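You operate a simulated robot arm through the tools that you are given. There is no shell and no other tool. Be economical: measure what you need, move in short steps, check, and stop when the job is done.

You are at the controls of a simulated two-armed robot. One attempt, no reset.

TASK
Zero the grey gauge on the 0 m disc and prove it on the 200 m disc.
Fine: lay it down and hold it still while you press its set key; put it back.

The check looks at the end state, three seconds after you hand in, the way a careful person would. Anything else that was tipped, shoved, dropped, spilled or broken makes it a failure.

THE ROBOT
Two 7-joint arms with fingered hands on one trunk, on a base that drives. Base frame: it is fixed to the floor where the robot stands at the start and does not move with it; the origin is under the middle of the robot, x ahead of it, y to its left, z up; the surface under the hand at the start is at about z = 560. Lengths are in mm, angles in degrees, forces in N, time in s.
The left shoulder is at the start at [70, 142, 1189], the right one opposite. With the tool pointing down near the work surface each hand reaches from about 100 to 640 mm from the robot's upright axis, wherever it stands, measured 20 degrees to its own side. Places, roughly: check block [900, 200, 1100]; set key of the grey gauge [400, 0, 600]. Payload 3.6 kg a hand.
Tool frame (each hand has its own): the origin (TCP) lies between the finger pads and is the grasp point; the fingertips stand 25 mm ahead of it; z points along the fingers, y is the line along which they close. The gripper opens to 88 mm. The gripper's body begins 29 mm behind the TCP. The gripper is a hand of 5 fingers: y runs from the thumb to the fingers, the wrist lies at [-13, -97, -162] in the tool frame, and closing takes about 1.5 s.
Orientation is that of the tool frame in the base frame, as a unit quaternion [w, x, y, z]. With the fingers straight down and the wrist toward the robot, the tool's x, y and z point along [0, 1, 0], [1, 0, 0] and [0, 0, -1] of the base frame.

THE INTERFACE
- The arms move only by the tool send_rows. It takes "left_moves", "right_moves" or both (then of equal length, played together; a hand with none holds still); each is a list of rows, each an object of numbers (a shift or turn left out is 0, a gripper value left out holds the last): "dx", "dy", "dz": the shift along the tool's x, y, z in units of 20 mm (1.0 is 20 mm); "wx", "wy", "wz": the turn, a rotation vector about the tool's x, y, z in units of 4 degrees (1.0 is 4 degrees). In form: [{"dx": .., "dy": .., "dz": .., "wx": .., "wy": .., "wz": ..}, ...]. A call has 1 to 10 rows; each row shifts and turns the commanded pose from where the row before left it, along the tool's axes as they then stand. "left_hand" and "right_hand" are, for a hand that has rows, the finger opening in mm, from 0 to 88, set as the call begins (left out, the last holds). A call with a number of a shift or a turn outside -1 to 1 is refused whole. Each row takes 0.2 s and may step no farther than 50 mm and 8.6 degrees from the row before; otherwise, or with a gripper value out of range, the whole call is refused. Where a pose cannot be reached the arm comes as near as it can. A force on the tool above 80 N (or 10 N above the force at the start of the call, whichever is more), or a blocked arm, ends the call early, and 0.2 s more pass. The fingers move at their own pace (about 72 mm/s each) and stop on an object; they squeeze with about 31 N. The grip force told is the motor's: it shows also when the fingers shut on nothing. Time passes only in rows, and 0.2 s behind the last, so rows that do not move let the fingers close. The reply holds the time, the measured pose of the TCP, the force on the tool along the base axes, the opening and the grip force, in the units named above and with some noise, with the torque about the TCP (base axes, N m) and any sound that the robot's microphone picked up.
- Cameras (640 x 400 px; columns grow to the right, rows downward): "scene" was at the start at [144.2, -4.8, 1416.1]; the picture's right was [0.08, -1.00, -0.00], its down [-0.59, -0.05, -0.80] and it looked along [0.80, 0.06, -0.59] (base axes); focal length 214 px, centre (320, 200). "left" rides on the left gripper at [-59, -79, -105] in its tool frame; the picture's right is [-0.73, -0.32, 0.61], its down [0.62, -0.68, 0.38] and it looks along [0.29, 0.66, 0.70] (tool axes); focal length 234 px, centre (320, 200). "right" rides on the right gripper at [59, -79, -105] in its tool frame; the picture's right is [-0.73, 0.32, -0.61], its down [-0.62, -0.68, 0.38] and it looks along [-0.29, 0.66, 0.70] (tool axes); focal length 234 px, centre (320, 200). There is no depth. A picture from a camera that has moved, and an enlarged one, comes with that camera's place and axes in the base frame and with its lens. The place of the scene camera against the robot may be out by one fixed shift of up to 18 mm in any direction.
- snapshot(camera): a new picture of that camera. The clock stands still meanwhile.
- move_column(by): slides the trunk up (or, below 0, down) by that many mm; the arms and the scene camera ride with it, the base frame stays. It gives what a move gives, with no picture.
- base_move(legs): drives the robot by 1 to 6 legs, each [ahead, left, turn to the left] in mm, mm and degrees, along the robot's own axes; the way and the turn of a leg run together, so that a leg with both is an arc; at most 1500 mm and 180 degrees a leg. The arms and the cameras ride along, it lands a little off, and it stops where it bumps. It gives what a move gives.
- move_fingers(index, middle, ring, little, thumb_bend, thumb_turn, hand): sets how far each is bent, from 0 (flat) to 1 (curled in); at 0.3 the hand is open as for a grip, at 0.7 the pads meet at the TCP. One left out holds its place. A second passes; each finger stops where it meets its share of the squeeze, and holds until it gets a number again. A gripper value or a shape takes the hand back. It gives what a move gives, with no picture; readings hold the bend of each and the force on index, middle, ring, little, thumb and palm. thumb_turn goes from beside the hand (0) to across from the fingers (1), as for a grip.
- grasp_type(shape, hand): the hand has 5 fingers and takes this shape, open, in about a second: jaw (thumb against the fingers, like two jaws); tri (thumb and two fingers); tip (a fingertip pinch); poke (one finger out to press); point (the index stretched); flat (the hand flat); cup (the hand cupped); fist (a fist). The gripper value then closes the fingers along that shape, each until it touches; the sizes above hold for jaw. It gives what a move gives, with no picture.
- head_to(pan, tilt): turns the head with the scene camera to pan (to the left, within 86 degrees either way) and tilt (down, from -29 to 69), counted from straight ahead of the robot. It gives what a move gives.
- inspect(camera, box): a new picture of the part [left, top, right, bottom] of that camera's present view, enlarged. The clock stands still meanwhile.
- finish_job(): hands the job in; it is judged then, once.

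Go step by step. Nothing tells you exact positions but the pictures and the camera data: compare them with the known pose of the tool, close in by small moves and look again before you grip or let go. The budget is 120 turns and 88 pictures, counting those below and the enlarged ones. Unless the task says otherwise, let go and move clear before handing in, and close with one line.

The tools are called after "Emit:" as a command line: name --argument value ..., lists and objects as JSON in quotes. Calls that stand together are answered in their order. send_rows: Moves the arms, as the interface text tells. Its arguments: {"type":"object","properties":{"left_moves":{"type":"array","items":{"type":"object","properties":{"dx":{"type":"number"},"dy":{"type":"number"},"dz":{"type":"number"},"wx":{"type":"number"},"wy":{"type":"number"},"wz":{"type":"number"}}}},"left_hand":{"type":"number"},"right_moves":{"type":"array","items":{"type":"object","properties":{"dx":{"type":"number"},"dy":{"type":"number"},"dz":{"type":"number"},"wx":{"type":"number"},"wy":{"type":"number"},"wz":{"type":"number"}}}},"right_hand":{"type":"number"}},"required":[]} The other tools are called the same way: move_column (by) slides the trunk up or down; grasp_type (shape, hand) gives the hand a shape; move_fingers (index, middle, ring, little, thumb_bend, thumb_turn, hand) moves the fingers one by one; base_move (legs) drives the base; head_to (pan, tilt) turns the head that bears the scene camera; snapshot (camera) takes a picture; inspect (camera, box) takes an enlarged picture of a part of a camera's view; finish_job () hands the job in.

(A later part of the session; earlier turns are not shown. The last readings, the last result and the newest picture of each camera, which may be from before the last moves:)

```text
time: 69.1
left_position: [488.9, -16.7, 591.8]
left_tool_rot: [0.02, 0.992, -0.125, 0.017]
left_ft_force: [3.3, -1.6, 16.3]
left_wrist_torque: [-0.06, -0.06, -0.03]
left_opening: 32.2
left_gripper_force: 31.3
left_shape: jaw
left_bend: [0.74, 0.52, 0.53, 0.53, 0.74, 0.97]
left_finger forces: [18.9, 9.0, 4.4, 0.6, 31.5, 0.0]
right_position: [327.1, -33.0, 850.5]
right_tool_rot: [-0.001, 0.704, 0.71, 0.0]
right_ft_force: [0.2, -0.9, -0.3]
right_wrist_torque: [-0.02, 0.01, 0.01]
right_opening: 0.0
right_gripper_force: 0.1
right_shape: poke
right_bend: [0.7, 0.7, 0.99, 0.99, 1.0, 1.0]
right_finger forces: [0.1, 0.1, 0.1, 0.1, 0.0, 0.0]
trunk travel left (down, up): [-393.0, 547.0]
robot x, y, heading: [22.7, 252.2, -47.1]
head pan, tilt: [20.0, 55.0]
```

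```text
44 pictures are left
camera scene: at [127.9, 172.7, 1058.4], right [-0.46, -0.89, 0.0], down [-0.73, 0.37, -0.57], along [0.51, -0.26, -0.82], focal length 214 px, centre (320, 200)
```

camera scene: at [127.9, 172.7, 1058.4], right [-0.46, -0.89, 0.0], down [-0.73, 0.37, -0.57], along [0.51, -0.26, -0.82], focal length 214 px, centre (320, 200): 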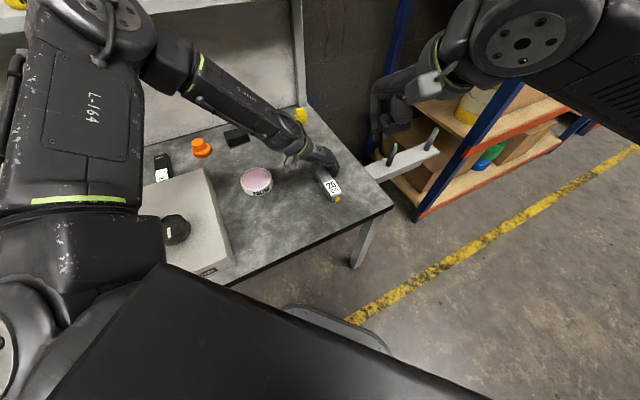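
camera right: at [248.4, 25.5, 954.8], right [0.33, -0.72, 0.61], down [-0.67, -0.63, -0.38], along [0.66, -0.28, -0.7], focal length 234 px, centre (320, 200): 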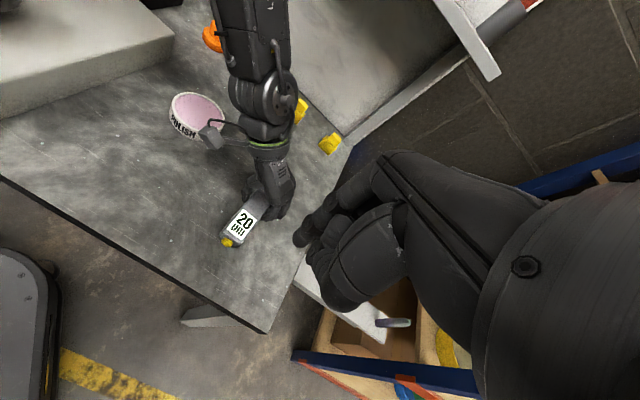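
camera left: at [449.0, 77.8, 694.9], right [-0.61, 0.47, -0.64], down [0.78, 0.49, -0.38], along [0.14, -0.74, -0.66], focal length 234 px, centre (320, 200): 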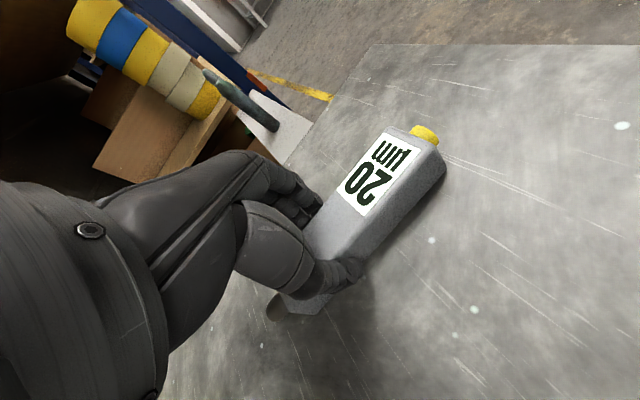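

Emit:
send_rows --right_moves '[{"dz": 0.97, "dy": 0.1, "dx": 0.05}, {"dz": 0.97, "dy": 0.1, "dx": 0.05}, {"dz": 0.97, "dy": 0.1, "dx": 0.05}, {"dz": 0.97, "dy": 0.1, "dx": 0.05}, {"dz": 0.97, "dy": 0.1, "dx": 0.05}, {"dz": 0.97, "dy": 0.1, "dx": 0.05}, {"dz": 0.97, "dy": 0.1, "dx": 0.05}, {"dz": 0.97, "dy": 0.1, "dx": 0.05}, {"dz": 0.97, "dy": 0.1, "dx": 0.05}, {"dz": 0.97, "dy": 0.1, "dx": 0.05}]'

Emit:
snapshot --camera "right"

Emit:
snapshot --camera "scene"

Emit:
snapshot --camera "left"

```text
time: 71.3
left_position: [489.8, -17.3, 592.0]
left_tool_rot: [0.02, 0.992, -0.125, 0.016]
left_ft_force: [2.4, -1.6, 15.5]
left_wrist_torque: [0.03, -0.07, -0.04]
left_opening: 32.3
left_gripper_force: 30.9
left_shape: jaw
left_bend: [0.74, 0.52, 0.53, 0.53, 0.74, 0.97]
left_finger forces: [18.9, 8.9, 4.5, 0.7, 31.5, 0.0]
right_position: [348.2, -22.5, 657.0]
right_tool_rot: [0.001, 0.703, 0.712, 0.0]
right_ft_force: [0.4, 0.2, 0.1]
right_wrist_torque: [0.0, -0.01, -0.02]
right_opening: 0.1
right_gripper_force: 0.0
right_shape: poke
right_bend: [0.7, 0.7, 0.99, 0.99, 1.0, 1.0]
right_finger forces: [0.1, 0.1, 0.1, 0.1, 0.0, 0.1]
trunk travel left (down, up): [-393.0, 547.0]
robot x, y, heading: [21.9, 257.6, -47.3]
head pan, tilt: [20.0, 55.0]
```

```text
43 pictures are left
camera right: at [267.8, 35.8, 760.8], right [0.33, -0.72, 0.61], down [-0.67, -0.63, -0.38], along [0.66, -0.28, -0.69], focal length 234 px, centre (320, 200)
```

right: 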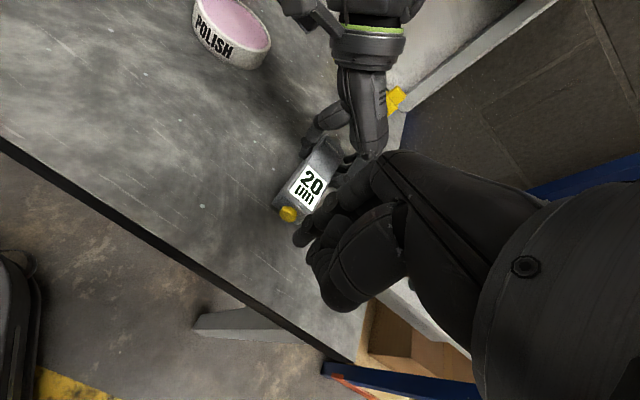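

```text
42 pictures are left
camera scene: at [127.7, 172.6, 1058.4], right [-0.46, -0.89, 0.0], down [-0.73, 0.37, -0.57], along [0.51, -0.26, -0.82], focal length 214 px, centre (320, 200)
```

scene: 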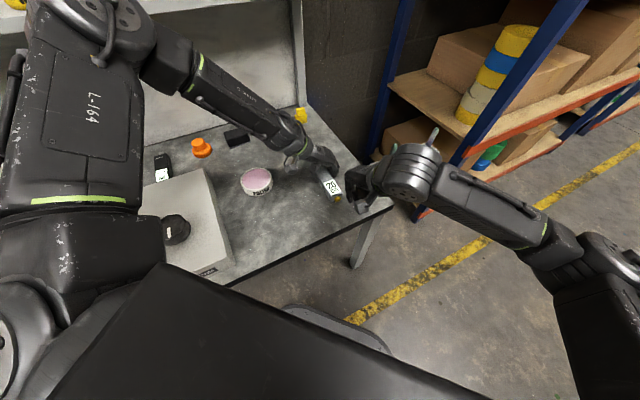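

```text
41 pictures are left
camera left: at [448.1, 78.1, 693.1], right [-0.61, 0.46, -0.65], down [0.78, 0.49, -0.38], along [0.14, -0.74, -0.66], focal length 234 px, centre (320, 200)
```

left: 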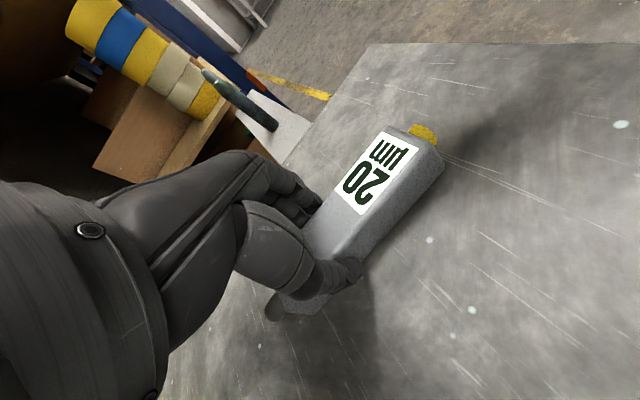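

The finger is behind the key. I'll lower it to key height, still about 35 mm short, and look.

Emit:
send_rows --right_moves '[{"dz": 0.9}, {"dz": 0.9}, {"dz": 0.9}, {"dz": 0.4}]'

Emit:
inspect --camera "right" --box '[220, 120, 380, 280]'

Emit:
inspect --camera "left" --box '[330, 60, 570, 210]'

Emit:
inspect --camera "scene" --box '[280, 120, 420, 230]'

```text
time: 72.3
left_position: [489.7, -18.5, 592.0]
left_tool_rot: [0.021, 0.992, -0.125, 0.016]
left_ft_force: [2.9, -1.4, 15.5]
left_wrist_torque: [0.01, -0.06, -0.02]
left_opening: 32.4
left_gripper_force: 30.6
left_shape: jaw
left_bend: [0.74, 0.52, 0.53, 0.53, 0.74, 0.97]
left_finger forces: [18.8, 9.0, 4.4, 0.7, 31.7, 0.0]
right_position: [347.0, -22.3, 594.9]
right_tool_rot: [0.001, 0.703, 0.712, 0.0]
right_ft_force: [-0.1, 0.7, 0.0]
right_wrist_torque: [0.05, -0.01, 0.01]
right_opening: 0.1
right_gripper_force: 0.1
right_shape: poke
right_bend: [0.7, 0.7, 0.99, 0.99, 1.0, 1.0]
right_finger forces: [0.0, 0.0, 0.1, 0.0, 0.1, 0.0]
trunk travel left (down, up): [-393.0, 547.0]
robot x, y, heading: [25.0, 253.2, -47.1]
head pan, tilt: [20.0, 55.0]
```

```text
2.50 times, centred on (300, 200) of right
camera zoom: at [267.3, 35.5, 699.1], right [0.33, -0.72, 0.61], down [-0.67, -0.63, -0.38], along [0.66, -0.28, -0.69], focal length 585 px, centre (370, 200)
```

zoom: 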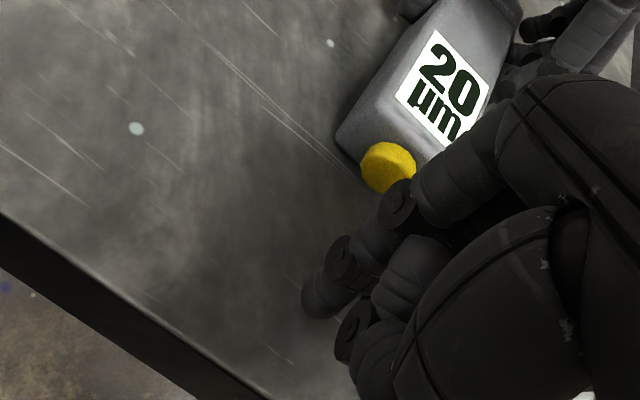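

```text
2.67 times, centred on (450, 135) of left
camera zoom: at [448.1, 78.1, 693.1], right [-0.61, 0.46, -0.65], down [0.78, 0.49, -0.38], along [0.14, -0.74, -0.66], focal length 624 px, centre (-27, 373)
```

zoom: 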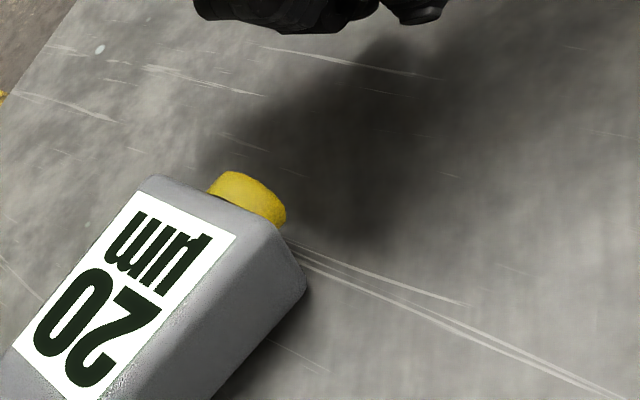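

```text
3.64 times, centred on (350, 175) of scene
camera zoom: at [127.7, 172.6, 1058.4], right [-0.46, -0.89, 0.0], down [-0.73, 0.37, -0.57], along [0.51, -0.26, -0.82], focal length 780 px, centre (211, 291)
```

zoom: 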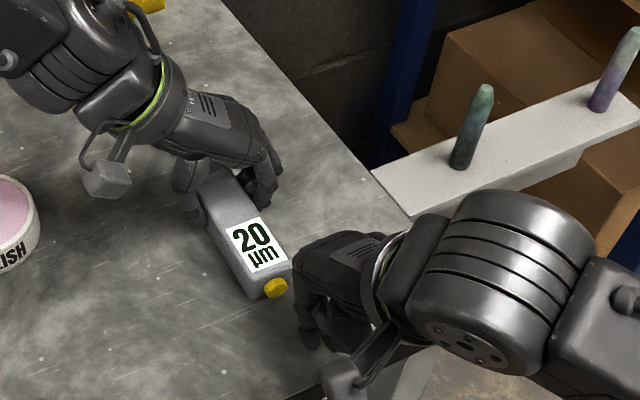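

The index fingertip is about 40 mm behind the key and at the right height. I'll tip the finger 20° forward so that its tip leads, then advance.

Emit:
send_rows --right_moves '[{"wx": -1}, {"wx": -1}, {"wx": -1}, {"wx": -1}, {"wx": -1}, {"dy": 0.47, "dz": 0.17}, {"dy": 0.47, "dz": 0.17}]'

Emit:
inspect --camera "left" --box '[330, 60, 570, 210]'

Emit:
inspect --camera "right" --box '[220, 140, 380, 260]'

```text
time: 73.9
left_position: [489.4, -18.8, 592.4]
left_tool_rot: [0.021, 0.992, -0.125, 0.016]
left_ft_force: [2.8, -1.4, 15.2]
left_wrist_torque: [0.01, -0.06, -0.05]
left_opening: 32.2
left_gripper_force: 30.7
left_shape: jaw
left_bend: [0.74, 0.52, 0.53, 0.53, 0.74, 0.97]
left_finger forces: [18.7, 8.9, 4.4, 0.6, 31.6, 0.1]
right_position: [367.4, -22.2, 595.5]
right_tool_rot: [0.123, 0.692, 0.7, 0.124]
right_ft_force: [-0.6, 0.1, 1.4]
right_wrist_torque: [0.01, 0.02, -0.02]
right_opening: 0.1
right_gripper_force: 0.0
right_shape: poke
right_bend: [0.7, 0.7, 0.99, 0.99, 1.0, 1.0]
right_finger forces: [0.1, 0.1, 0.0, 0.0, 0.0, 0.0]
trunk travel left (down, up): [-393.0, 547.0]
robot x, y, heading: [28.1, 248.2, -46.9]
head pan, tilt: [20.0, 55.0]
```

```text
2.67 times, centred on (450, 135) of left
camera zoom: at [448.1, 78.1, 693.1], right [-0.61, 0.46, -0.65], down [0.78, 0.49, -0.38], along [0.14, -0.74, -0.66], focal length 624 px, centre (-27, 373)
```

zoom: 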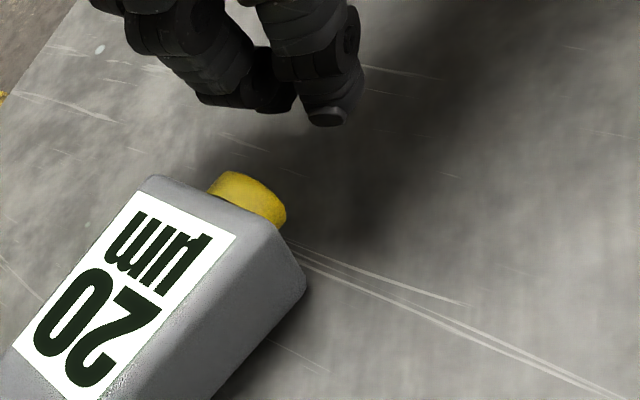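

```text
3.33 times, centred on (300, 200) of right
camera zoom: at [256.4, 34.8, 665.7], right [0.1, -0.72, 0.68], down [-0.5, -0.63, -0.59], along [0.86, -0.28, -0.43], focal length 781 px, centre (387, 200)
```

zoom: 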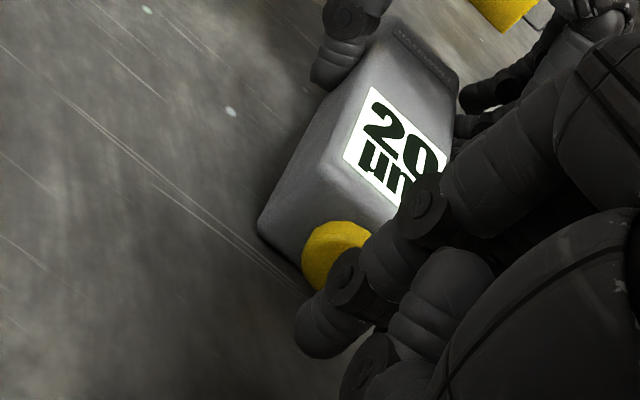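

The index tip is at about (375, -16), lined up with the key at (399, -18). I'll advance in small steps and watch force and sound.

Emit:
send_rows --right_moves '[{"dy": 0.2, "dz": 0.07}, {"dy": 0.2, "dz": 0.07}]'

Emit:
send_rows --right_moves '[{"dy": 0.1, "dz": 0.035}, {"dy": 0.1, "dz": 0.035}]'

Emit:
send_rows --right_moves '[{"dy": 0.1, "dz": 0.035}, {"dy": 0.1, "dz": 0.035}]'

Emit:
inspect --camera "left" --box '[330, 60, 570, 210]'

```text
time: 74.5
left_position: [488.8, -18.2, 591.9]
left_tool_rot: [0.021, 0.992, -0.125, 0.017]
left_ft_force: [2.4, -1.8, 13.8]
left_wrist_torque: [0.01, -0.05, -0.02]
left_opening: 32.3
left_gripper_force: 31.2
left_shape: jaw
left_bend: [0.74, 0.52, 0.53, 0.53, 0.74, 0.97]
left_finger forces: [18.8, 8.8, 4.4, 0.7, 31.6, 0.0]
right_position: [375.7, -21.9, 596.1]
right_tool_rot: [0.123, 0.691, 0.701, 0.124]
right_ft_force: [-0.3, -0.2, -0.3]
right_wrist_torque: [-0.02, 0.0, -0.02]
right_opening: 0.0
right_gripper_force: 0.0
right_shape: poke
right_bend: [0.7, 0.7, 0.99, 0.99, 1.0, 1.0]
right_finger forces: [0.1, 0.0, 0.0, 0.1, 0.0, 0.1]
trunk travel left (down, up): [-393.0, 547.0]
robot x, y, heading: [24.0, 250.6, -47.0]
head pan, tilt: [20.0, 55.0]
```

```text
time: 75.1
left_position: [490.4, -18.1, 592.7]
left_tool_rot: [0.021, 0.992, -0.125, 0.017]
left_ft_force: [2.4, -2.0, 15.2]
left_wrist_torque: [0.04, -0.04, -0.02]
left_opening: 32.2
left_gripper_force: 30.9
left_shape: jaw
left_bend: [0.74, 0.52, 0.53, 0.53, 0.74, 0.97]
left_finger forces: [18.8, 8.8, 4.3, 0.7, 31.7, 0.0]
right_position: [381.3, -21.7, 595.7]
right_tool_rot: [0.123, 0.693, 0.7, 0.124]
right_ft_force: [0.1, 0.5, 0.2]
right_wrist_torque: [-0.02, -0.01, 0.01]
right_opening: 0.0
right_gripper_force: 0.0
right_shape: poke
right_bend: [0.7, 0.7, 0.99, 0.99, 1.0, 1.0]
right_finger forces: [0.0, 0.1, 0.0, 0.0, 0.0, 0.0]
trunk travel left (down, up): [-393.0, 547.0]
robot x, y, heading: [23.0, 251.6, -47.3]
head pan, tilt: [20.0, 55.0]
```

```text
time: 75.7
left_position: [491.2, -19.1, 592.4]
left_tool_rot: [0.02, 0.992, -0.125, 0.018]
left_ft_force: [2.6, -1.0, 15.7]
left_wrist_torque: [0.01, -0.03, -0.04]
left_opening: 32.1
left_gripper_force: 31.0
left_shape: jaw
left_bend: [0.74, 0.52, 0.53, 0.53, 0.74, 0.97]
left_finger forces: [18.8, 8.9, 4.3, 0.7, 31.7, 0.1]
right_position: [384.4, -22.9, 595.6]
right_tool_rot: [0.122, 0.692, 0.7, 0.124]
right_ft_force: [-0.4, -0.5, -0.2]
right_wrist_torque: [-0.01, 0.0, 0.02]
right_opening: 0.0
right_gripper_force: 0.1
right_shape: poke
right_bend: [0.7, 0.7, 0.99, 0.99, 1.0, 1.0]
right_finger forces: [0.1, 0.0, 0.0, 0.1, 0.1, 0.1]
trunk travel left (down, up): [-393.0, 547.0]
robot x, y, heading: [22.2, 251.6, -47.0]
head pan, tilt: [20.0, 55.0]
```

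```text
2.67 times, centred on (450, 135) of left
camera zoom: at [448.1, 78.1, 693.1], right [-0.61, 0.46, -0.65], down [0.78, 0.49, -0.38], along [0.14, -0.74, -0.66], focal length 624 px, centre (-27, 373)
```

zoom: 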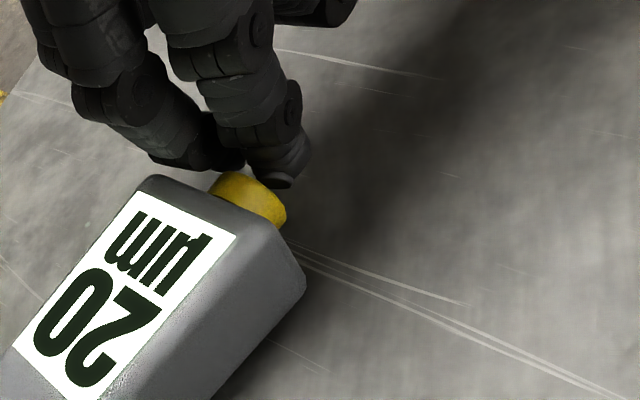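

Emit:
send_rows --right_moves '[{"dx": -0.22}, {"dy": 0.1, "dz": 0.035}, {"dy": 0.1, "dz": 0.035}]'

Emit:
send_rows --right_moves '[{"dy": 0.08, "dz": 0.03}, {"dy": 0.08, "dz": 0.03}]'

Emit:
inspect --camera "left" --box '[330, 60, 570, 210]'

```text
time: 76.5
left_position: [490.2, -18.1, 592.1]
left_tool_rot: [0.019, 0.992, -0.124, 0.017]
left_ft_force: [4.6, -1.4, 13.4]
left_wrist_torque: [0.01, -0.06, 0.0]
left_opening: 32.2
left_gripper_force: 31.2
left_shape: jaw
left_bend: [0.74, 0.52, 0.53, 0.53, 0.74, 0.97]
left_finger forces: [18.9, 9.0, 4.4, 0.6, 31.5, 0.1]
right_position: [388.8, -26.6, 595.5]
right_tool_rot: [0.123, 0.692, 0.701, 0.124]
right_ft_force: [-4.8, 0.5, 2.0]
right_wrist_torque: [-0.05, 0.01, -0.02]
right_opening: 0.0
right_gripper_force: 0.2
right_shape: poke
right_bend: [0.7, 0.7, 0.99, 0.99, 1.0, 1.0]
right_finger forces: [1.1, 4.0, 0.0, 0.0, 0.1, 0.0]
trunk travel left (down, up): [-393.0, 547.0]
robot x, y, heading: [21.9, 251.8, -47.0]
head pan, tilt: [20.0, 55.0]
```

```text
time: 77.1
left_position: [490.5, -16.6, 592.1]
left_tool_rot: [0.02, 0.992, -0.123, 0.017]
left_ft_force: [7.1, -2.2, 11.4]
left_wrist_torque: [-0.01, -0.09, 0.07]
left_opening: 32.3
left_gripper_force: 31.0
left_shape: jaw
left_bend: [0.74, 0.52, 0.53, 0.53, 0.74, 0.97]
left_finger forces: [19.1, 9.1, 4.5, 0.5, 31.3, 0.0]
right_position: [391.2, -26.3, 596.2]
right_tool_rot: [0.122, 0.691, 0.701, 0.124]
right_ft_force: [-9.0, 1.5, 4.7]
right_wrist_torque: [0.0, 0.06, 0.04]
right_opening: 0.0
right_gripper_force: 0.1
right_shape: poke
right_bend: [0.7, 0.7, 0.99, 0.99, 1.0, 1.0]
right_finger forces: [4.8, 6.0, 0.0, 0.1, 0.1, 0.0]
trunk travel left (down, up): [-393.0, 547.0]
robot x, y, heading: [23.7, 252.2, -47.3]
head pan, tilt: [20.0, 55.0]
```

```text
2.67 times, centred on (450, 135) of left
camera zoom: at [447.8, 78.2, 693.3], right [-0.61, 0.46, -0.65], down [0.78, 0.49, -0.38], along [0.14, -0.74, -0.66], focal length 624 px, centre (-27, 373)
```

zoom: 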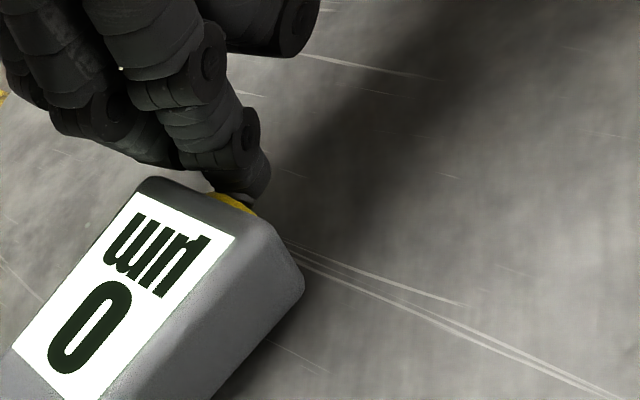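

The display now reads 0, so the key took. I'll back the finger off and raise the right hand clear.

Emit:
send_rows --right_moves '[{"dy": -0.3, "dz": -0.1}, {"dy": -0.6, "dz": -0.2}, {"dy": -0.6, "dz": -0.2}, {"dz": -0.9}, {"dz": -0.9}, {"dz": -0.9}, {"dz": -0.9}, {"dz": -0.9}, {"dz": -0.9}, {"dz": -0.9}]'

Emit:
inspect --camera "left" --box '[240, 60, 560, 340]'

```text
time: 79.3
left_position: [490.0, -17.7, 591.2]
left_tool_rot: [0.02, 0.992, -0.124, 0.016]
left_ft_force: [1.2, -0.7, 14.0]
left_wrist_torque: [0.03, -0.03, -0.01]
left_opening: 32.2
left_gripper_force: 31.0
left_shape: jaw
left_bend: [0.74, 0.52, 0.53, 0.53, 0.74, 0.97]
left_finger forces: [18.6, 8.9, 4.4, 0.7, 32.0, 0.0]
right_position: [316.2, -27.2, 714.4]
right_tool_rot: [0.121, 0.692, 0.701, 0.123]
right_ft_force: [-0.9, 0.0, 0.6]
right_wrist_torque: [-0.01, 0.0, -0.01]
right_opening: 0.1
right_gripper_force: 0.1
right_shape: poke
right_bend: [0.7, 0.7, 0.99, 0.99, 1.0, 1.0]
right_finger forces: [0.1, 0.0, 0.0, 0.0, 0.0, 0.1]
trunk travel left (down, up): [-393.0, 547.0]
robot x, y, heading: [25.8, 253.6, -47.1]
head pan, tilt: [20.0, 55.0]
```

```text
1.43 times, centred on (400, 200) of left
camera zoom: at [448.1, 78.1, 693.1], right [-0.61, 0.46, -0.65], down [0.78, 0.49, -0.38], along [0.14, -0.74, -0.66], focal length 334 px, centre (206, 200)
```

zoom: 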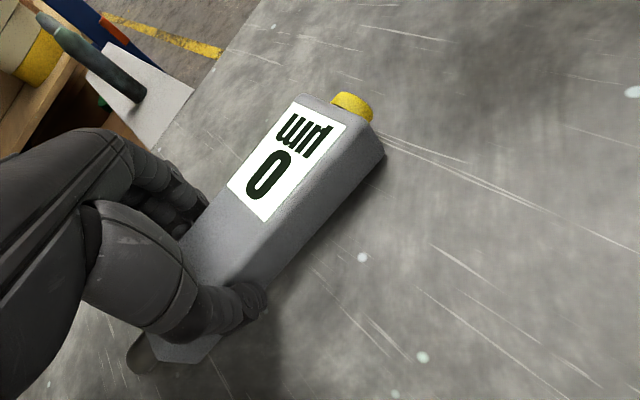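

The gauge is zeroed. Now I'll lift it, clear the right hand to a viewing spot, and drive to the 200 µm disc.

Emit:
move_column --by 390

Emit:
send_rows --right_moves '[{"dx": -1, "dz": -0.5}, {"dx": -1, "dz": -0.5}, {"dx": -1, "dz": -0.5}, {"dx": -1, "dz": -0.5}, {"dx": -1, "dz": -0.5}, {"dx": -1, "dz": -0.5}, {"dx": -1, "dz": -0.5}, {"dx": -1, "dz": -0.5}, {"dx": -1, "dz": -0.5}, {"dx": -1, "dz": -0.5}]'

Emit:
move_column --by 156

Emit:
base_move --legs '[[19, 222, 0]]'

Emit:
snapshot --camera "right"

```text
time: 83.1
left_position: [490.9, -18.1, 980.1]
left_tool_rot: [0.02, 0.992, -0.126, 0.016]
left_ft_force: [-0.4, 0.0, -1.1]
left_wrist_torque: [0.01, -0.02, 0.0]
left_opening: 32.3
left_gripper_force: 31.0
left_shape: jaw
left_bend: [0.74, 0.52, 0.53, 0.53, 0.74, 0.97]
left_finger forces: [18.3, 8.1, 3.8, 0.2, 30.5, 0.1]
right_position: [317.1, -27.0, 1101.2]
right_tool_rot: [0.122, 0.692, 0.7, 0.123]
right_ft_force: [0.1, 1.1, 1.4]
right_wrist_torque: [0.03, -0.01, -0.01]
right_opening: 0.0
right_gripper_force: 0.1
right_shape: poke
right_bend: [0.7, 0.7, 0.99, 0.99, 1.0, 1.0]
right_finger forces: [0.1, 0.1, 0.0, 0.0, 0.0, 0.1]
trunk travel left (down, up): [-783.0, 157.0]
robot x, y, heading: [27.3, 256.9, -47.2]
head pan, tilt: [20.0, 55.0]
```

```text
time: 85.3
left_position: [490.5, -19.7, 980.7]
left_tool_rot: [0.019, 0.992, -0.125, 0.016]
left_ft_force: [0.0, 0.4, -1.9]
left_wrist_torque: [-0.03, -0.03, 0.05]
left_opening: 32.2
left_gripper_force: 31.1
left_shape: jaw
left_bend: [0.74, 0.52, 0.53, 0.53, 0.74, 0.97]
left_finger forces: [18.4, 8.1, 3.7, 0.3, 30.5, 0.0]
right_position: [285.4, -227.4, 1196.4]
right_tool_rot: [0.122, 0.692, 0.701, 0.124]
right_ft_force: [-0.8, -0.3, 0.7]
right_wrist_torque: [0.0, 0.0, 0.0]
right_opening: 0.0
right_gripper_force: 0.1
right_shape: poke
right_bend: [0.7, 0.7, 0.99, 0.99, 1.0, 1.0]
right_finger forces: [0.0, 0.0, 0.0, 0.1, 0.0, 0.0]
trunk travel left (down, up): [-783.0, 157.0]
robot x, y, heading: [27.1, 252.2, -47.2]
head pan, tilt: [20.0, 55.0]
```

```text
time: 87.1
left_position: [491.3, -19.5, 1137.1]
left_tool_rot: [0.019, 0.992, -0.124, 0.016]
left_ft_force: [0.2, -0.6, -1.6]
left_wrist_torque: [0.01, -0.02, 0.01]
left_opening: 32.2
left_gripper_force: 31.2
left_shape: jaw
left_bend: [0.74, 0.52, 0.53, 0.53, 0.74, 0.97]
left_finger forces: [18.3, 8.2, 3.6, 0.3, 30.5, 0.0]
right_position: [285.9, -225.6, 1352.9]
right_tool_rot: [0.122, 0.691, 0.701, 0.124]
right_ft_force: [0.3, -0.4, 0.5]
right_wrist_torque: [0.02, 0.0, 0.01]
right_opening: 0.0
right_gripper_force: 0.0
right_shape: poke
right_bend: [0.7, 0.7, 0.99, 0.99, 1.0, 1.0]
right_finger forces: [0.1, 0.0, 0.0, 0.0, 0.0, 0.0]
trunk travel left (down, up): [-939.0, 1.0]
robot x, y, heading: [24.4, 253.9, -47.0]
head pan, tilt: [20.0, 55.0]
```

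```text
time: 88.8
left_position: [662.1, 112.2, 1137.9]
left_tool_rot: [0.018, 0.991, -0.128, 0.017]
left_ft_force: [-0.4, 0.2, -1.6]
left_wrist_torque: [0.0, -0.01, -0.02]
left_opening: 32.3
left_gripper_force: 31.3
left_shape: jaw
left_bend: [0.74, 0.52, 0.53, 0.53, 0.74, 0.97]
left_finger forces: [18.3, 8.1, 3.7, 0.3, 30.5, 0.0]
right_position: [455.8, -93.6, 1352.0]
right_tool_rot: [0.123, 0.694, 0.698, 0.125]
right_ft_force: [-0.3, -0.5, 0.5]
right_wrist_torque: [0.04, -0.05, -0.01]
right_opening: 0.1
right_gripper_force: 0.1
right_shape: poke
right_bend: [0.7, 0.7, 0.99, 0.99, 1.0, 1.0]
right_finger forces: [0.1, 0.0, 0.1, 0.1, 0.0, 0.0]
trunk travel left (down, up): [-939.0, 1.0]
robot x, y, heading: [199.4, 388.4, -47.4]
head pan, tilt: [20.0, 55.0]
```

```text
32 pictures are left
camera right: at [345.3, -36.2, 1422.8], right [0.1, -0.73, 0.68], down [-0.5, -0.63, -0.6], along [0.86, -0.28, -0.43], focal length 234 px, centre (320, 200)
```

right: 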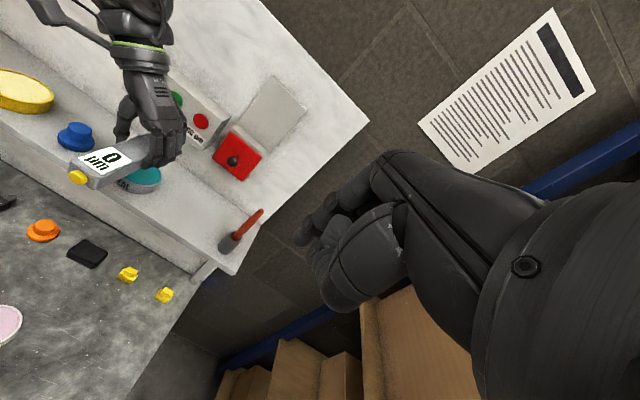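

The disc estimate checks out at (850, 121, 1127). I'll reach forward to about 24 mm short of it.

Emit:
send_rows --left_moves '[{"dx": 0.8, "dy": -0.305, "dz": -0.067}, {"dx": 0.8, "dy": -0.305, "dz": -0.067}, {"dx": 0.8, "dy": -0.305, "dz": -0.067}, {"dx": 0.8, "dy": -0.305, "dz": -0.067}, {"dx": 0.8, "dy": -0.305, "dz": -0.067}, {"dx": 0.8, "dy": -0.305, "dz": -0.067}]'

Emit:
inspect --camera "right" --box '[60, 60, 260, 185]'

```text
time: 90.2
left_position: [767.6, 126.4, 1146.2]
left_tool_rot: [0.019, 0.991, -0.128, 0.015]
left_ft_force: [0.2, -0.4, -1.4]
left_wrist_torque: [0.02, -0.03, 0.01]
left_opening: 32.2
left_gripper_force: 31.3
left_shape: jaw
left_bend: [0.74, 0.52, 0.53, 0.53, 0.74, 0.97]
left_finger forces: [18.4, 8.2, 3.7, 0.3, 30.5, 0.1]
right_position: [460.4, -91.2, 1352.3]
right_tool_rot: [0.122, 0.694, 0.698, 0.123]
right_ft_force: [0.6, -0.4, 0.5]
right_wrist_torque: [-0.01, 0.0, -0.03]
right_opening: 0.0
right_gripper_force: 0.1
right_shape: poke
right_bend: [0.7, 0.7, 0.99, 0.99, 1.0, 1.0]
right_finger forces: [0.1, 0.0, 0.0, 0.1, 0.0, 0.0]
trunk travel left (down, up): [-939.0, 1.0]
robot x, y, heading: [198.6, 387.6, -47.6]
head pan, tilt: [20.0, 55.0]
```

```text
3.20 times, centred on (160, 122) of right
camera zoom: at [349.3, -33.5, 1423.2], right [0.1, -0.73, 0.68], down [-0.51, -0.63, -0.59], along [0.86, -0.28, -0.43], focal length 749 px, centre (832, 448)
```

zoom: 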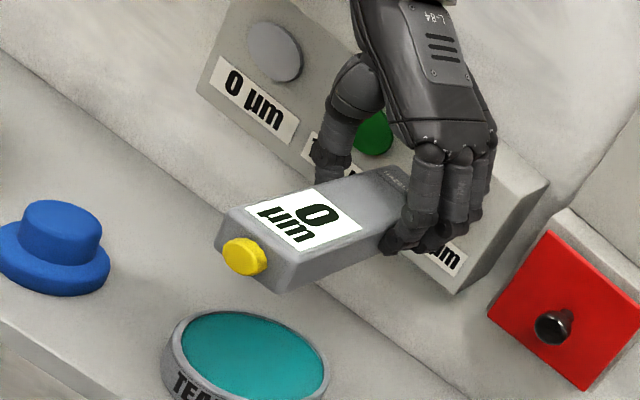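

Emit:
send_rows --left_moves '[{"dx": 0.19, "dy": -0.03}, {"dx": 0.19, "dy": -0.03}, {"dx": 0.19, "dy": -0.03}]'

Emit:
send_rows --left_moves '[{"dx": 0.12, "dy": -0.03}, {"dx": 0.12, "dy": -0.03}]'

Emit:
send_rows --left_moves '[{"dx": 0.1, "dy": -0.026}, {"dx": 0.1, "dy": -0.026}]'

Emit:
inspect --camera "right" --box '[60, 60, 260, 185]'

```text
time: 91.0
left_position: [779.0, 125.4, 1148.8]
left_tool_rot: [0.02, 0.992, -0.127, 0.015]
left_ft_force: [0.0, 0.7, -1.5]
left_wrist_torque: [-0.02, -0.01, 0.03]
left_opening: 32.2
left_gripper_force: 31.2
left_shape: jaw
left_bend: [0.74, 0.52, 0.53, 0.53, 0.74, 0.97]
left_finger forces: [18.3, 8.2, 3.6, 0.2, 30.5, 0.0]
right_position: [459.2, -90.3, 1351.6]
right_tool_rot: [0.123, 0.695, 0.698, 0.123]
right_ft_force: [0.3, -0.7, -0.3]
right_wrist_torque: [-0.02, 0.04, 0.02]
right_opening: 0.0
right_gripper_force: 0.0
right_shape: poke
right_bend: [0.7, 0.7, 0.99, 0.99, 1.0, 1.0]
right_finger forces: [0.0, 0.0, 0.1, 0.1, 0.1, 0.1]
trunk travel left (down, up): [-939.0, 1.0]
robot x, y, heading: [199.9, 384.9, -47.5]
head pan, tilt: [20.0, 55.0]
```

```text
time: 91.6
left_position: [784.3, 124.5, 1147.7]
left_tool_rot: [0.019, 0.992, -0.127, 0.016]
left_ft_force: [-0.1, 0.9, -2.0]
left_wrist_torque: [0.0, 0.0, 0.03]
left_opening: 32.2
left_gripper_force: 31.0
left_shape: jaw
left_bend: [0.74, 0.52, 0.53, 0.53, 0.74, 0.97]
left_finger forces: [18.3, 8.2, 3.7, 0.3, 30.4, 0.0]
right_position: [459.5, -91.1, 1352.6]
right_tool_rot: [0.123, 0.695, 0.698, 0.123]
right_ft_force: [0.6, -0.5, -0.6]
right_wrist_torque: [0.01, 0.0, -0.02]
right_opening: 0.0
right_gripper_force: 0.1
right_shape: poke
right_bend: [0.7, 0.7, 0.99, 0.99, 1.0, 1.0]
right_finger forces: [0.1, 0.0, 0.0, 0.0, 0.0, 0.1]
trunk travel left (down, up): [-939.0, 1.0]
robot x, y, heading: [200.6, 393.8, -47.8]
head pan, tilt: [20.0, 55.0]
```

```text
time: 92.2
left_position: [787.3, 124.4, 1148.6]
left_tool_rot: [0.019, 0.991, -0.129, 0.016]
left_ft_force: [-1.2, -0.2, -2.0]
left_wrist_torque: [-0.02, 0.0, 0.0]
left_opening: 32.3
left_gripper_force: 30.9
left_shape: jaw
left_bend: [0.74, 0.52, 0.53, 0.53, 0.74, 0.97]
left_finger forces: [18.4, 8.1, 3.6, 0.3, 30.2, 0.0]
right_position: [459.6, -92.8, 1352.6]
right_tool_rot: [0.123, 0.695, 0.698, 0.123]
right_ft_force: [-0.3, -0.2, 0.1]
right_wrist_torque: [0.0, 0.01, -0.01]
right_opening: 0.1
right_gripper_force: 0.1
right_shape: poke
right_bend: [0.7, 0.7, 0.99, 0.99, 1.0, 1.0]
right_finger forces: [0.0, 0.0, 0.0, 0.0, 0.1, 0.0]
trunk travel left (down, up): [-939.0, 1.0]
robot x, y, heading: [201.3, 387.1, -47.5]
head pan, tilt: [20.0, 55.0]
```

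```text
3.20 times, centred on (160, 122) of right
camera zoom: at [348.1, -33.8, 1423.3], right [0.1, -0.73, 0.68], down [-0.51, -0.63, -0.59], along [0.86, -0.28, -0.43], focal length 749 px, centre (832, 448)
```

zoom: 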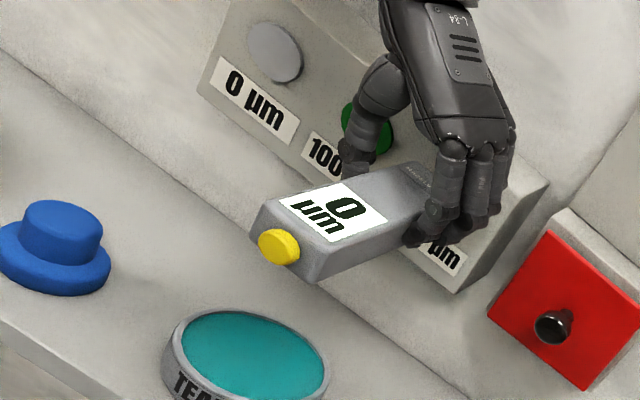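

Emit:
send_rows --left_moves '[{"dx": 0.1, "dy": -0.026}, {"dx": 0.1, "dy": -0.026}]'

Emit:
send_rows --left_moves '[{"dx": 0.06, "dy": -0.016}, {}]'

Emit:
inspect --camera "right" --box '[60, 60, 260, 185]'

```text
time: 92.8
left_position: [788.4, 123.5, 1149.8]
left_tool_rot: [0.02, 0.991, -0.128, 0.015]
left_ft_force: [-7.5, -1.5, -1.7]
left_wrist_torque: [-0.01, 0.12, -0.05]
left_opening: 31.9
left_gripper_force: 30.9
left_shape: jaw
left_bend: [0.74, 0.51, 0.53, 0.54, 0.74, 0.96]
left_finger forces: [18.6, 7.8, 3.4, 0.0, 28.5, 0.1]
right_position: [455.9, -92.7, 1353.0]
right_tool_rot: [0.123, 0.694, 0.698, 0.124]
right_ft_force: [-0.5, 0.0, -0.4]
right_wrist_torque: [0.01, -0.01, -0.03]
right_opening: 0.2
right_gripper_force: 0.1
right_shape: poke
right_bend: [0.7, 0.7, 0.99, 0.99, 1.0, 1.0]
right_finger forces: [0.1, 0.0, 0.0, 0.1, 0.1, 0.0]
trunk travel left (down, up): [-939.0, 1.0]
robot x, y, heading: [202.0, 390.1, -47.7]
head pan, tilt: [20.0, 55.0]
```

```text
time: 93.4
left_position: [789.6, 123.5, 1150.2]
left_tool_rot: [0.02, 0.991, -0.128, 0.016]
left_ft_force: [-13.1, -3.0, -1.6]
left_wrist_torque: [-0.06, 0.23, -0.19]
left_opening: 32.1
left_gripper_force: 30.4
left_shape: jaw
left_bend: [0.74, 0.51, 0.53, 0.54, 0.74, 0.96]
left_finger forces: [18.7, 8.6, 3.9, 0.1, 28.2, 0.1]
right_position: [456.1, -91.4, 1352.0]
right_tool_rot: [0.123, 0.694, 0.699, 0.124]
right_ft_force: [0.0, -0.7, 0.4]
right_wrist_torque: [0.0, -0.03, -0.01]
right_opening: 0.2
right_gripper_force: 0.1
right_shape: poke
right_bend: [0.7, 0.7, 0.99, 0.99, 1.0, 1.0]
right_finger forces: [0.0, 0.1, 0.1, 0.0, 0.0, 0.1]
trunk travel left (down, up): [-939.0, 1.0]
robot x, y, heading: [199.6, 385.5, -47.5]
head pan, tilt: [20.0, 55.0]
```

```text
3.20 times, centred on (160, 122) of right
camera zoom: at [344.9, -34.4, 1423.4], right [0.1, -0.73, 0.68], down [-0.5, -0.63, -0.59], along [0.86, -0.28, -0.43], focal length 749 px, centre (832, 448)
```

zoom: 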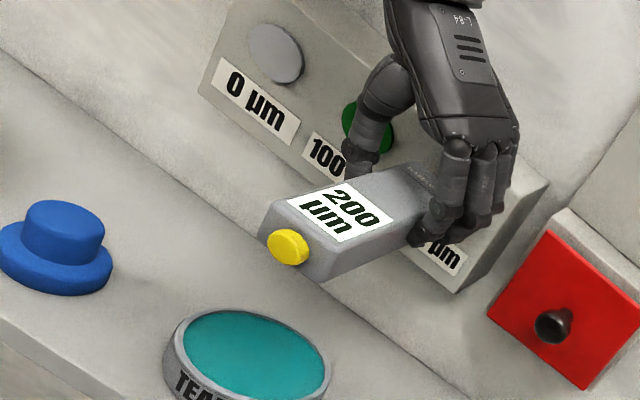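

It reads 200 µm, so the zero is proven. I'll back off and take the gauge home.

Emit:
send_rows --left_moves '[{"dx": -0.3, "dy": 0.08}, {"dx": -0.87, "dy": 0.23}, {"dx": -0.87, "dy": 0.23}, {"dx": -0.87, "dy": 0.23}, {"dx": -0.87, "dy": 0.23}, {"dx": -0.87, "dy": 0.23}, {"dx": -0.87, "dy": 0.23}, {"dx": -0.87, "dy": 0.23}]'

Emit:
base_move --legs '[[-19, -222, 0]]'

Emit:
move_column --by -390

Emit:
snapshot --camera "left"

```text
time: 95.2
left_position: [661.8, 123.4, 1144.6]
left_tool_rot: [0.02, 0.992, -0.127, 0.016]
left_ft_force: [-0.9, 0.3, -1.8]
left_wrist_torque: [-0.01, -0.09, -0.02]
left_opening: 32.0
left_gripper_force: 31.1
left_shape: jaw
left_bend: [0.74, 0.52, 0.53, 0.54, 0.74, 0.96]
left_finger forces: [18.1, 7.5, 3.6, 0.0, 29.5, 0.1]
right_position: [458.8, -92.1, 1352.7]
right_tool_rot: [0.122, 0.695, 0.698, 0.123]
right_ft_force: [0.4, 0.6, 0.7]
right_wrist_torque: [0.03, 0.0, -0.02]
right_opening: 0.1
right_gripper_force: 0.1
right_shape: poke
right_bend: [0.7, 0.7, 0.99, 0.99, 1.0, 1.0]
right_finger forces: [0.1, 0.0, 0.1, 0.0, 0.0, 0.1]
trunk travel left (down, up): [-939.0, 1.0]
robot x, y, heading: [198.9, 389.3, -47.6]
head pan, tilt: [20.0, 55.0]
```

```text
time: 96.9
left_position: [486.4, -10.4, 1143.5]
left_tool_rot: [0.021, 0.991, -0.128, 0.015]
left_ft_force: [0.4, 0.3, -0.8]
left_wrist_torque: [-0.06, -0.03, 0.0]
left_opening: 32.0
left_gripper_force: 31.2
left_shape: jaw
left_bend: [0.74, 0.52, 0.53, 0.54, 0.74, 0.96]
left_finger forces: [18.2, 7.5, 3.6, 0.0, 29.4, 0.1]
right_position: [284.1, -226.4, 1351.5]
right_tool_rot: [0.122, 0.694, 0.699, 0.122]
right_ft_force: [1.0, -0.2, 0.4]
right_wrist_torque: [-0.01, 0.05, 0.0]
right_opening: 0.1
right_gripper_force: 0.1
right_shape: poke
right_bend: [0.7, 0.7, 0.99, 0.99, 1.0, 1.0]
right_finger forces: [0.0, 0.1, 0.0, 0.0, 0.0, 0.0]
trunk travel left (down, up): [-939.0, 1.0]
robot x, y, heading: [23.0, 253.7, -47.7]
head pan, tilt: [20.0, 55.0]
```

```text
time: 100.6
left_position: [483.6, -12.2, 753.3]
left_tool_rot: [0.021, 0.991, -0.128, 0.015]
left_ft_force: [0.4, 0.1, -1.9]
left_wrist_torque: [-0.03, -0.06, 0.0]
left_opening: 32.2
left_gripper_force: 31.3
left_shape: jaw
left_bend: [0.74, 0.52, 0.53, 0.54, 0.74, 0.96]
left_finger forces: [18.3, 7.5, 3.6, 0.0, 29.4, 0.0]
right_position: [281.4, -228.4, 961.5]
right_tool_rot: [0.122, 0.694, 0.699, 0.123]
right_ft_force: [-0.3, 0.0, 0.4]
right_wrist_torque: [0.01, 0.01, 0.02]
right_opening: 0.0
right_gripper_force: 0.1
right_shape: poke
right_bend: [0.7, 0.7, 0.99, 0.99, 1.0, 1.0]
right_finger forces: [0.0, 0.0, 0.1, 0.1, 0.1, 0.0]
trunk travel left (down, up): [-549.0, 391.0]
robot x, y, heading: [22.3, 251.7, -47.9]
head pan, tilt: [20.0, 55.0]
```

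```text
28 pictures are left
camera left: at [442.1, 83.8, 855.6], right [-0.6, 0.47, -0.64], down [0.79, 0.48, -0.38], along [0.13, -0.74, -0.66], focal length 234 px, centre (320, 200)
```

left: 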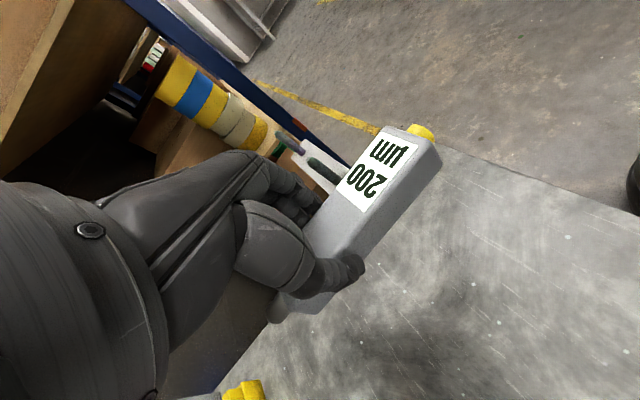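

It needs about 11 mm ahead and 5 mm right to match its original spot. I'll adjust, then lower.

Emit:
send_rows --left_moves '[{"dx": 0.6, "dy": 0.12, "wz": 0.4}]'

Emit:
move_column --by -154

Emit:
snapshot --camera "left"

```text
time: 101.0
left_position: [495.0, -17.4, 753.6]
left_tool_rot: [0.018, 0.99, -0.141, 0.016]
left_ft_force: [0.7, 0.3, -1.1]
left_wrist_torque: [0.0, -0.07, 0.01]
left_opening: 31.9
left_gripper_force: 30.7
left_shape: jaw
left_bend: [0.74, 0.52, 0.53, 0.54, 0.74, 0.96]
left_finger forces: [18.3, 7.5, 3.6, 0.0, 29.4, 0.0]
right_position: [282.0, -228.1, 962.5]
right_tool_rot: [0.123, 0.695, 0.698, 0.123]
right_ft_force: [0.2, 0.0, 0.0]
right_wrist_torque: [-0.01, 0.0, 0.01]
right_opening: 0.0
right_gripper_force: 0.1
right_shape: poke
right_bend: [0.7, 0.7, 0.99, 0.99, 1.0, 1.0]
right_finger forces: [0.0, 0.0, 0.1, 0.0, 0.0, 0.0]
trunk travel left (down, up): [-549.0, 391.0]
robot x, y, heading: [22.5, 253.5, -47.7]
head pan, tilt: [20.0, 55.0]
```

```text
time: 102.8
left_position: [496.5, -17.6, 601.2]
left_tool_rot: [0.02, 0.99, -0.141, 0.015]
left_ft_force: [-0.6, -0.1, -2.0]
left_wrist_torque: [-0.04, -0.05, -0.01]
left_opening: 32.3
left_gripper_force: 31.5
left_shape: jaw
left_bend: [0.74, 0.52, 0.53, 0.54, 0.74, 0.96]
left_finger forces: [18.2, 7.5, 3.6, 0.1, 29.4, 0.0]
right_position: [281.2, -229.6, 808.1]
right_tool_rot: [0.123, 0.695, 0.698, 0.123]
right_ft_force: [0.2, -0.1, 0.4]
right_wrist_torque: [0.02, 0.02, 0.02]
right_opening: 0.0
right_gripper_force: 0.1
right_shape: poke
right_bend: [0.7, 0.7, 0.99, 0.99, 1.0, 1.0]
right_finger forces: [0.0, 0.0, 0.0, 0.0, 0.1, 0.0]
trunk travel left (down, up): [-395.0, 545.0]
robot x, y, heading: [24.5, 251.8, -47.7]
head pan, tilt: [20.0, 55.0]
```

```text
27 pictures are left
camera left: at [456.2, 79.6, 701.6], right [-0.59, 0.49, -0.64], down [0.8, 0.46, -0.38], along [0.11, -0.74, -0.66], focal length 234 px, centre (320, 200)
```

left: 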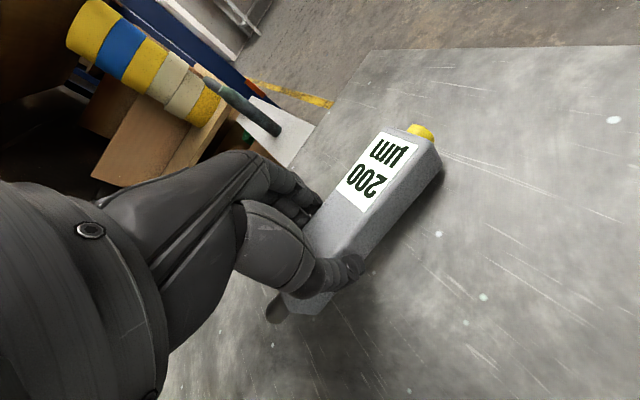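

Nearly down. I'll lower in 1–2 mm steps until it rests.

Emit:
send_rows --left_moves '[{"dz": 0.1}, {"dz": 0.1}]'

Emit:
send_rows --left_moves '[{"dz": 0.06}, {"dz": 0.06}]'

Emit:
send_rows --left_moves '[{"dz": 0.05}, {}]'

```text
time: 103.4
left_position: [494.6, -18.6, 596.7]
left_tool_rot: [0.02, 0.99, -0.141, 0.016]
left_ft_force: [-0.1, 0.0, -2.3]
left_wrist_torque: [0.01, -0.05, 0.03]
left_opening: 32.0
left_gripper_force: 31.5
left_shape: jaw
left_bend: [0.74, 0.52, 0.53, 0.54, 0.74, 0.96]
left_finger forces: [18.2, 7.5, 3.6, 0.0, 29.5, 0.1]
right_position: [281.2, -229.5, 808.3]
right_tool_rot: [0.123, 0.694, 0.698, 0.123]
right_ft_force: [1.2, 0.4, -0.1]
right_wrist_torque: [0.05, 0.01, 0.01]
right_opening: 0.2
right_gripper_force: 0.1
right_shape: poke
right_bend: [0.7, 0.7, 0.99, 0.99, 1.0, 1.0]
right_finger forces: [0.1, 0.1, 0.0, 0.0, 0.0, 0.0]
trunk travel left (down, up): [-395.0, 545.0]
robot x, y, heading: [18.1, 252.5, -47.4]
head pan, tilt: [20.0, 55.0]
```

```text
time: 104.0
left_position: [494.9, -18.1, 594.1]
left_tool_rot: [0.019, 0.99, -0.141, 0.016]
left_ft_force: [-0.4, 1.1, -1.7]
left_wrist_torque: [0.02, 0.01, -0.03]
left_opening: 32.0
left_gripper_force: 31.5
left_shape: jaw
left_bend: [0.74, 0.52, 0.53, 0.54, 0.74, 0.96]
left_finger forces: [18.2, 7.5, 3.5, 0.0, 29.4, 0.0]
right_position: [281.7, -228.8, 807.5]
right_tool_rot: [0.122, 0.694, 0.698, 0.122]
right_ft_force: [-0.1, -0.5, -0.4]
right_wrist_torque: [0.01, 0.01, -0.01]
right_opening: 0.1
right_gripper_force: 0.0
right_shape: poke
right_bend: [0.7, 0.7, 0.99, 0.99, 1.0, 1.0]
right_finger forces: [0.1, 0.1, 0.0, 0.0, 0.1, 0.0]
trunk travel left (down, up): [-395.0, 545.0]
robot x, y, heading: [24.7, 253.7, -47.7]
head pan, tilt: [20.0, 55.0]
```

```text
time: 104.6
left_position: [494.6, -19.0, 592.3]
left_tool_rot: [0.02, 0.99, -0.142, 0.017]
left_ft_force: [1.0, -0.1, 1.7]
left_wrist_torque: [0.04, -0.01, 0.0]
left_opening: 32.2
left_gripper_force: 31.5
left_shape: jaw
left_bend: [0.74, 0.52, 0.53, 0.54, 0.74, 0.96]
left_finger forces: [18.2, 7.6, 3.6, 0.1, 29.9, 0.0]
right_position: [281.7, -229.2, 808.4]
right_tool_rot: [0.122, 0.695, 0.698, 0.124]
right_ft_force: [0.0, 0.4, 0.1]
right_wrist_torque: [0.0, -0.03, -0.01]
right_opening: 0.0
right_gripper_force: 0.0
right_shape: poke
right_bend: [0.7, 0.7, 0.99, 0.99, 1.0, 1.0]
right_finger forces: [0.1, 0.1, 0.1, 0.0, 0.1, 0.0]
trunk travel left (down, up): [-395.0, 545.0]
robot x, y, heading: [24.2, 255.4, -47.6]
head pan, tilt: [20.0, 55.0]
```

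It's resting on the bench with a light contact of about 3 N. I'll open the hand.

Emit:
send_rows --left_moves '[{}, {}, {}, {}, {}, {}, {}]' --left_hand 88

Emit:
snapshot --camera "left"

```text
time: 106.2
left_position: [495.3, -17.9, 592.4]
left_tool_rot: [0.02, 0.99, -0.141, 0.017]
left_ft_force: [0.0, -1.0, 0.0]
left_wrist_torque: [0.01, 0.02, 0.0]
left_opening: 87.5
left_gripper_force: 0.1
left_shape: jaw
left_bend: [0.3, 0.3, 0.3, 0.3, 0.3, 0.98]
left_finger forces: [0.1, 0.1, 0.0, 0.0, 0.0, 0.0]
right_position: [281.7, -228.2, 808.2]
right_tool_rot: [0.123, 0.695, 0.698, 0.122]
right_ft_force: [-0.8, -0.3, -0.6]
right_wrist_torque: [0.01, 0.01, 0.05]
right_opening: 0.0
right_gripper_force: 0.1
right_shape: poke
right_bend: [0.7, 0.7, 0.99, 0.99, 1.0, 1.0]
right_finger forces: [0.0, 0.0, 0.0, 0.1, 0.1, 0.0]
trunk travel left (down, up): [-395.0, 545.0]
robot x, y, heading: [21.1, 251.9, -47.7]
head pan, tilt: [20.0, 55.0]
```

```text
26 pictures are left
camera left: at [456.5, 79.4, 694.0], right [-0.59, 0.49, -0.64], down [0.8, 0.46, -0.38], along [0.11, -0.74, -0.66], focal length 234 px, centre (320, 200)
```

left: 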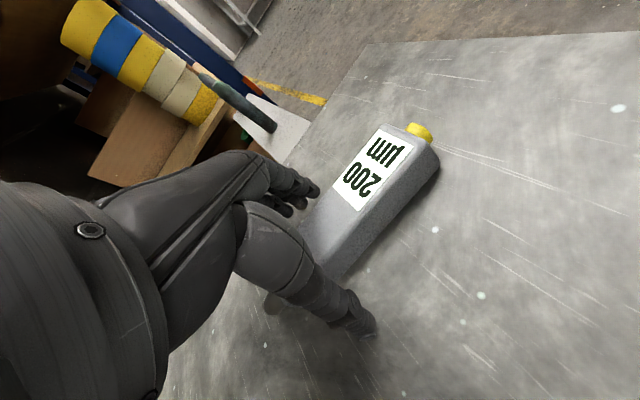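

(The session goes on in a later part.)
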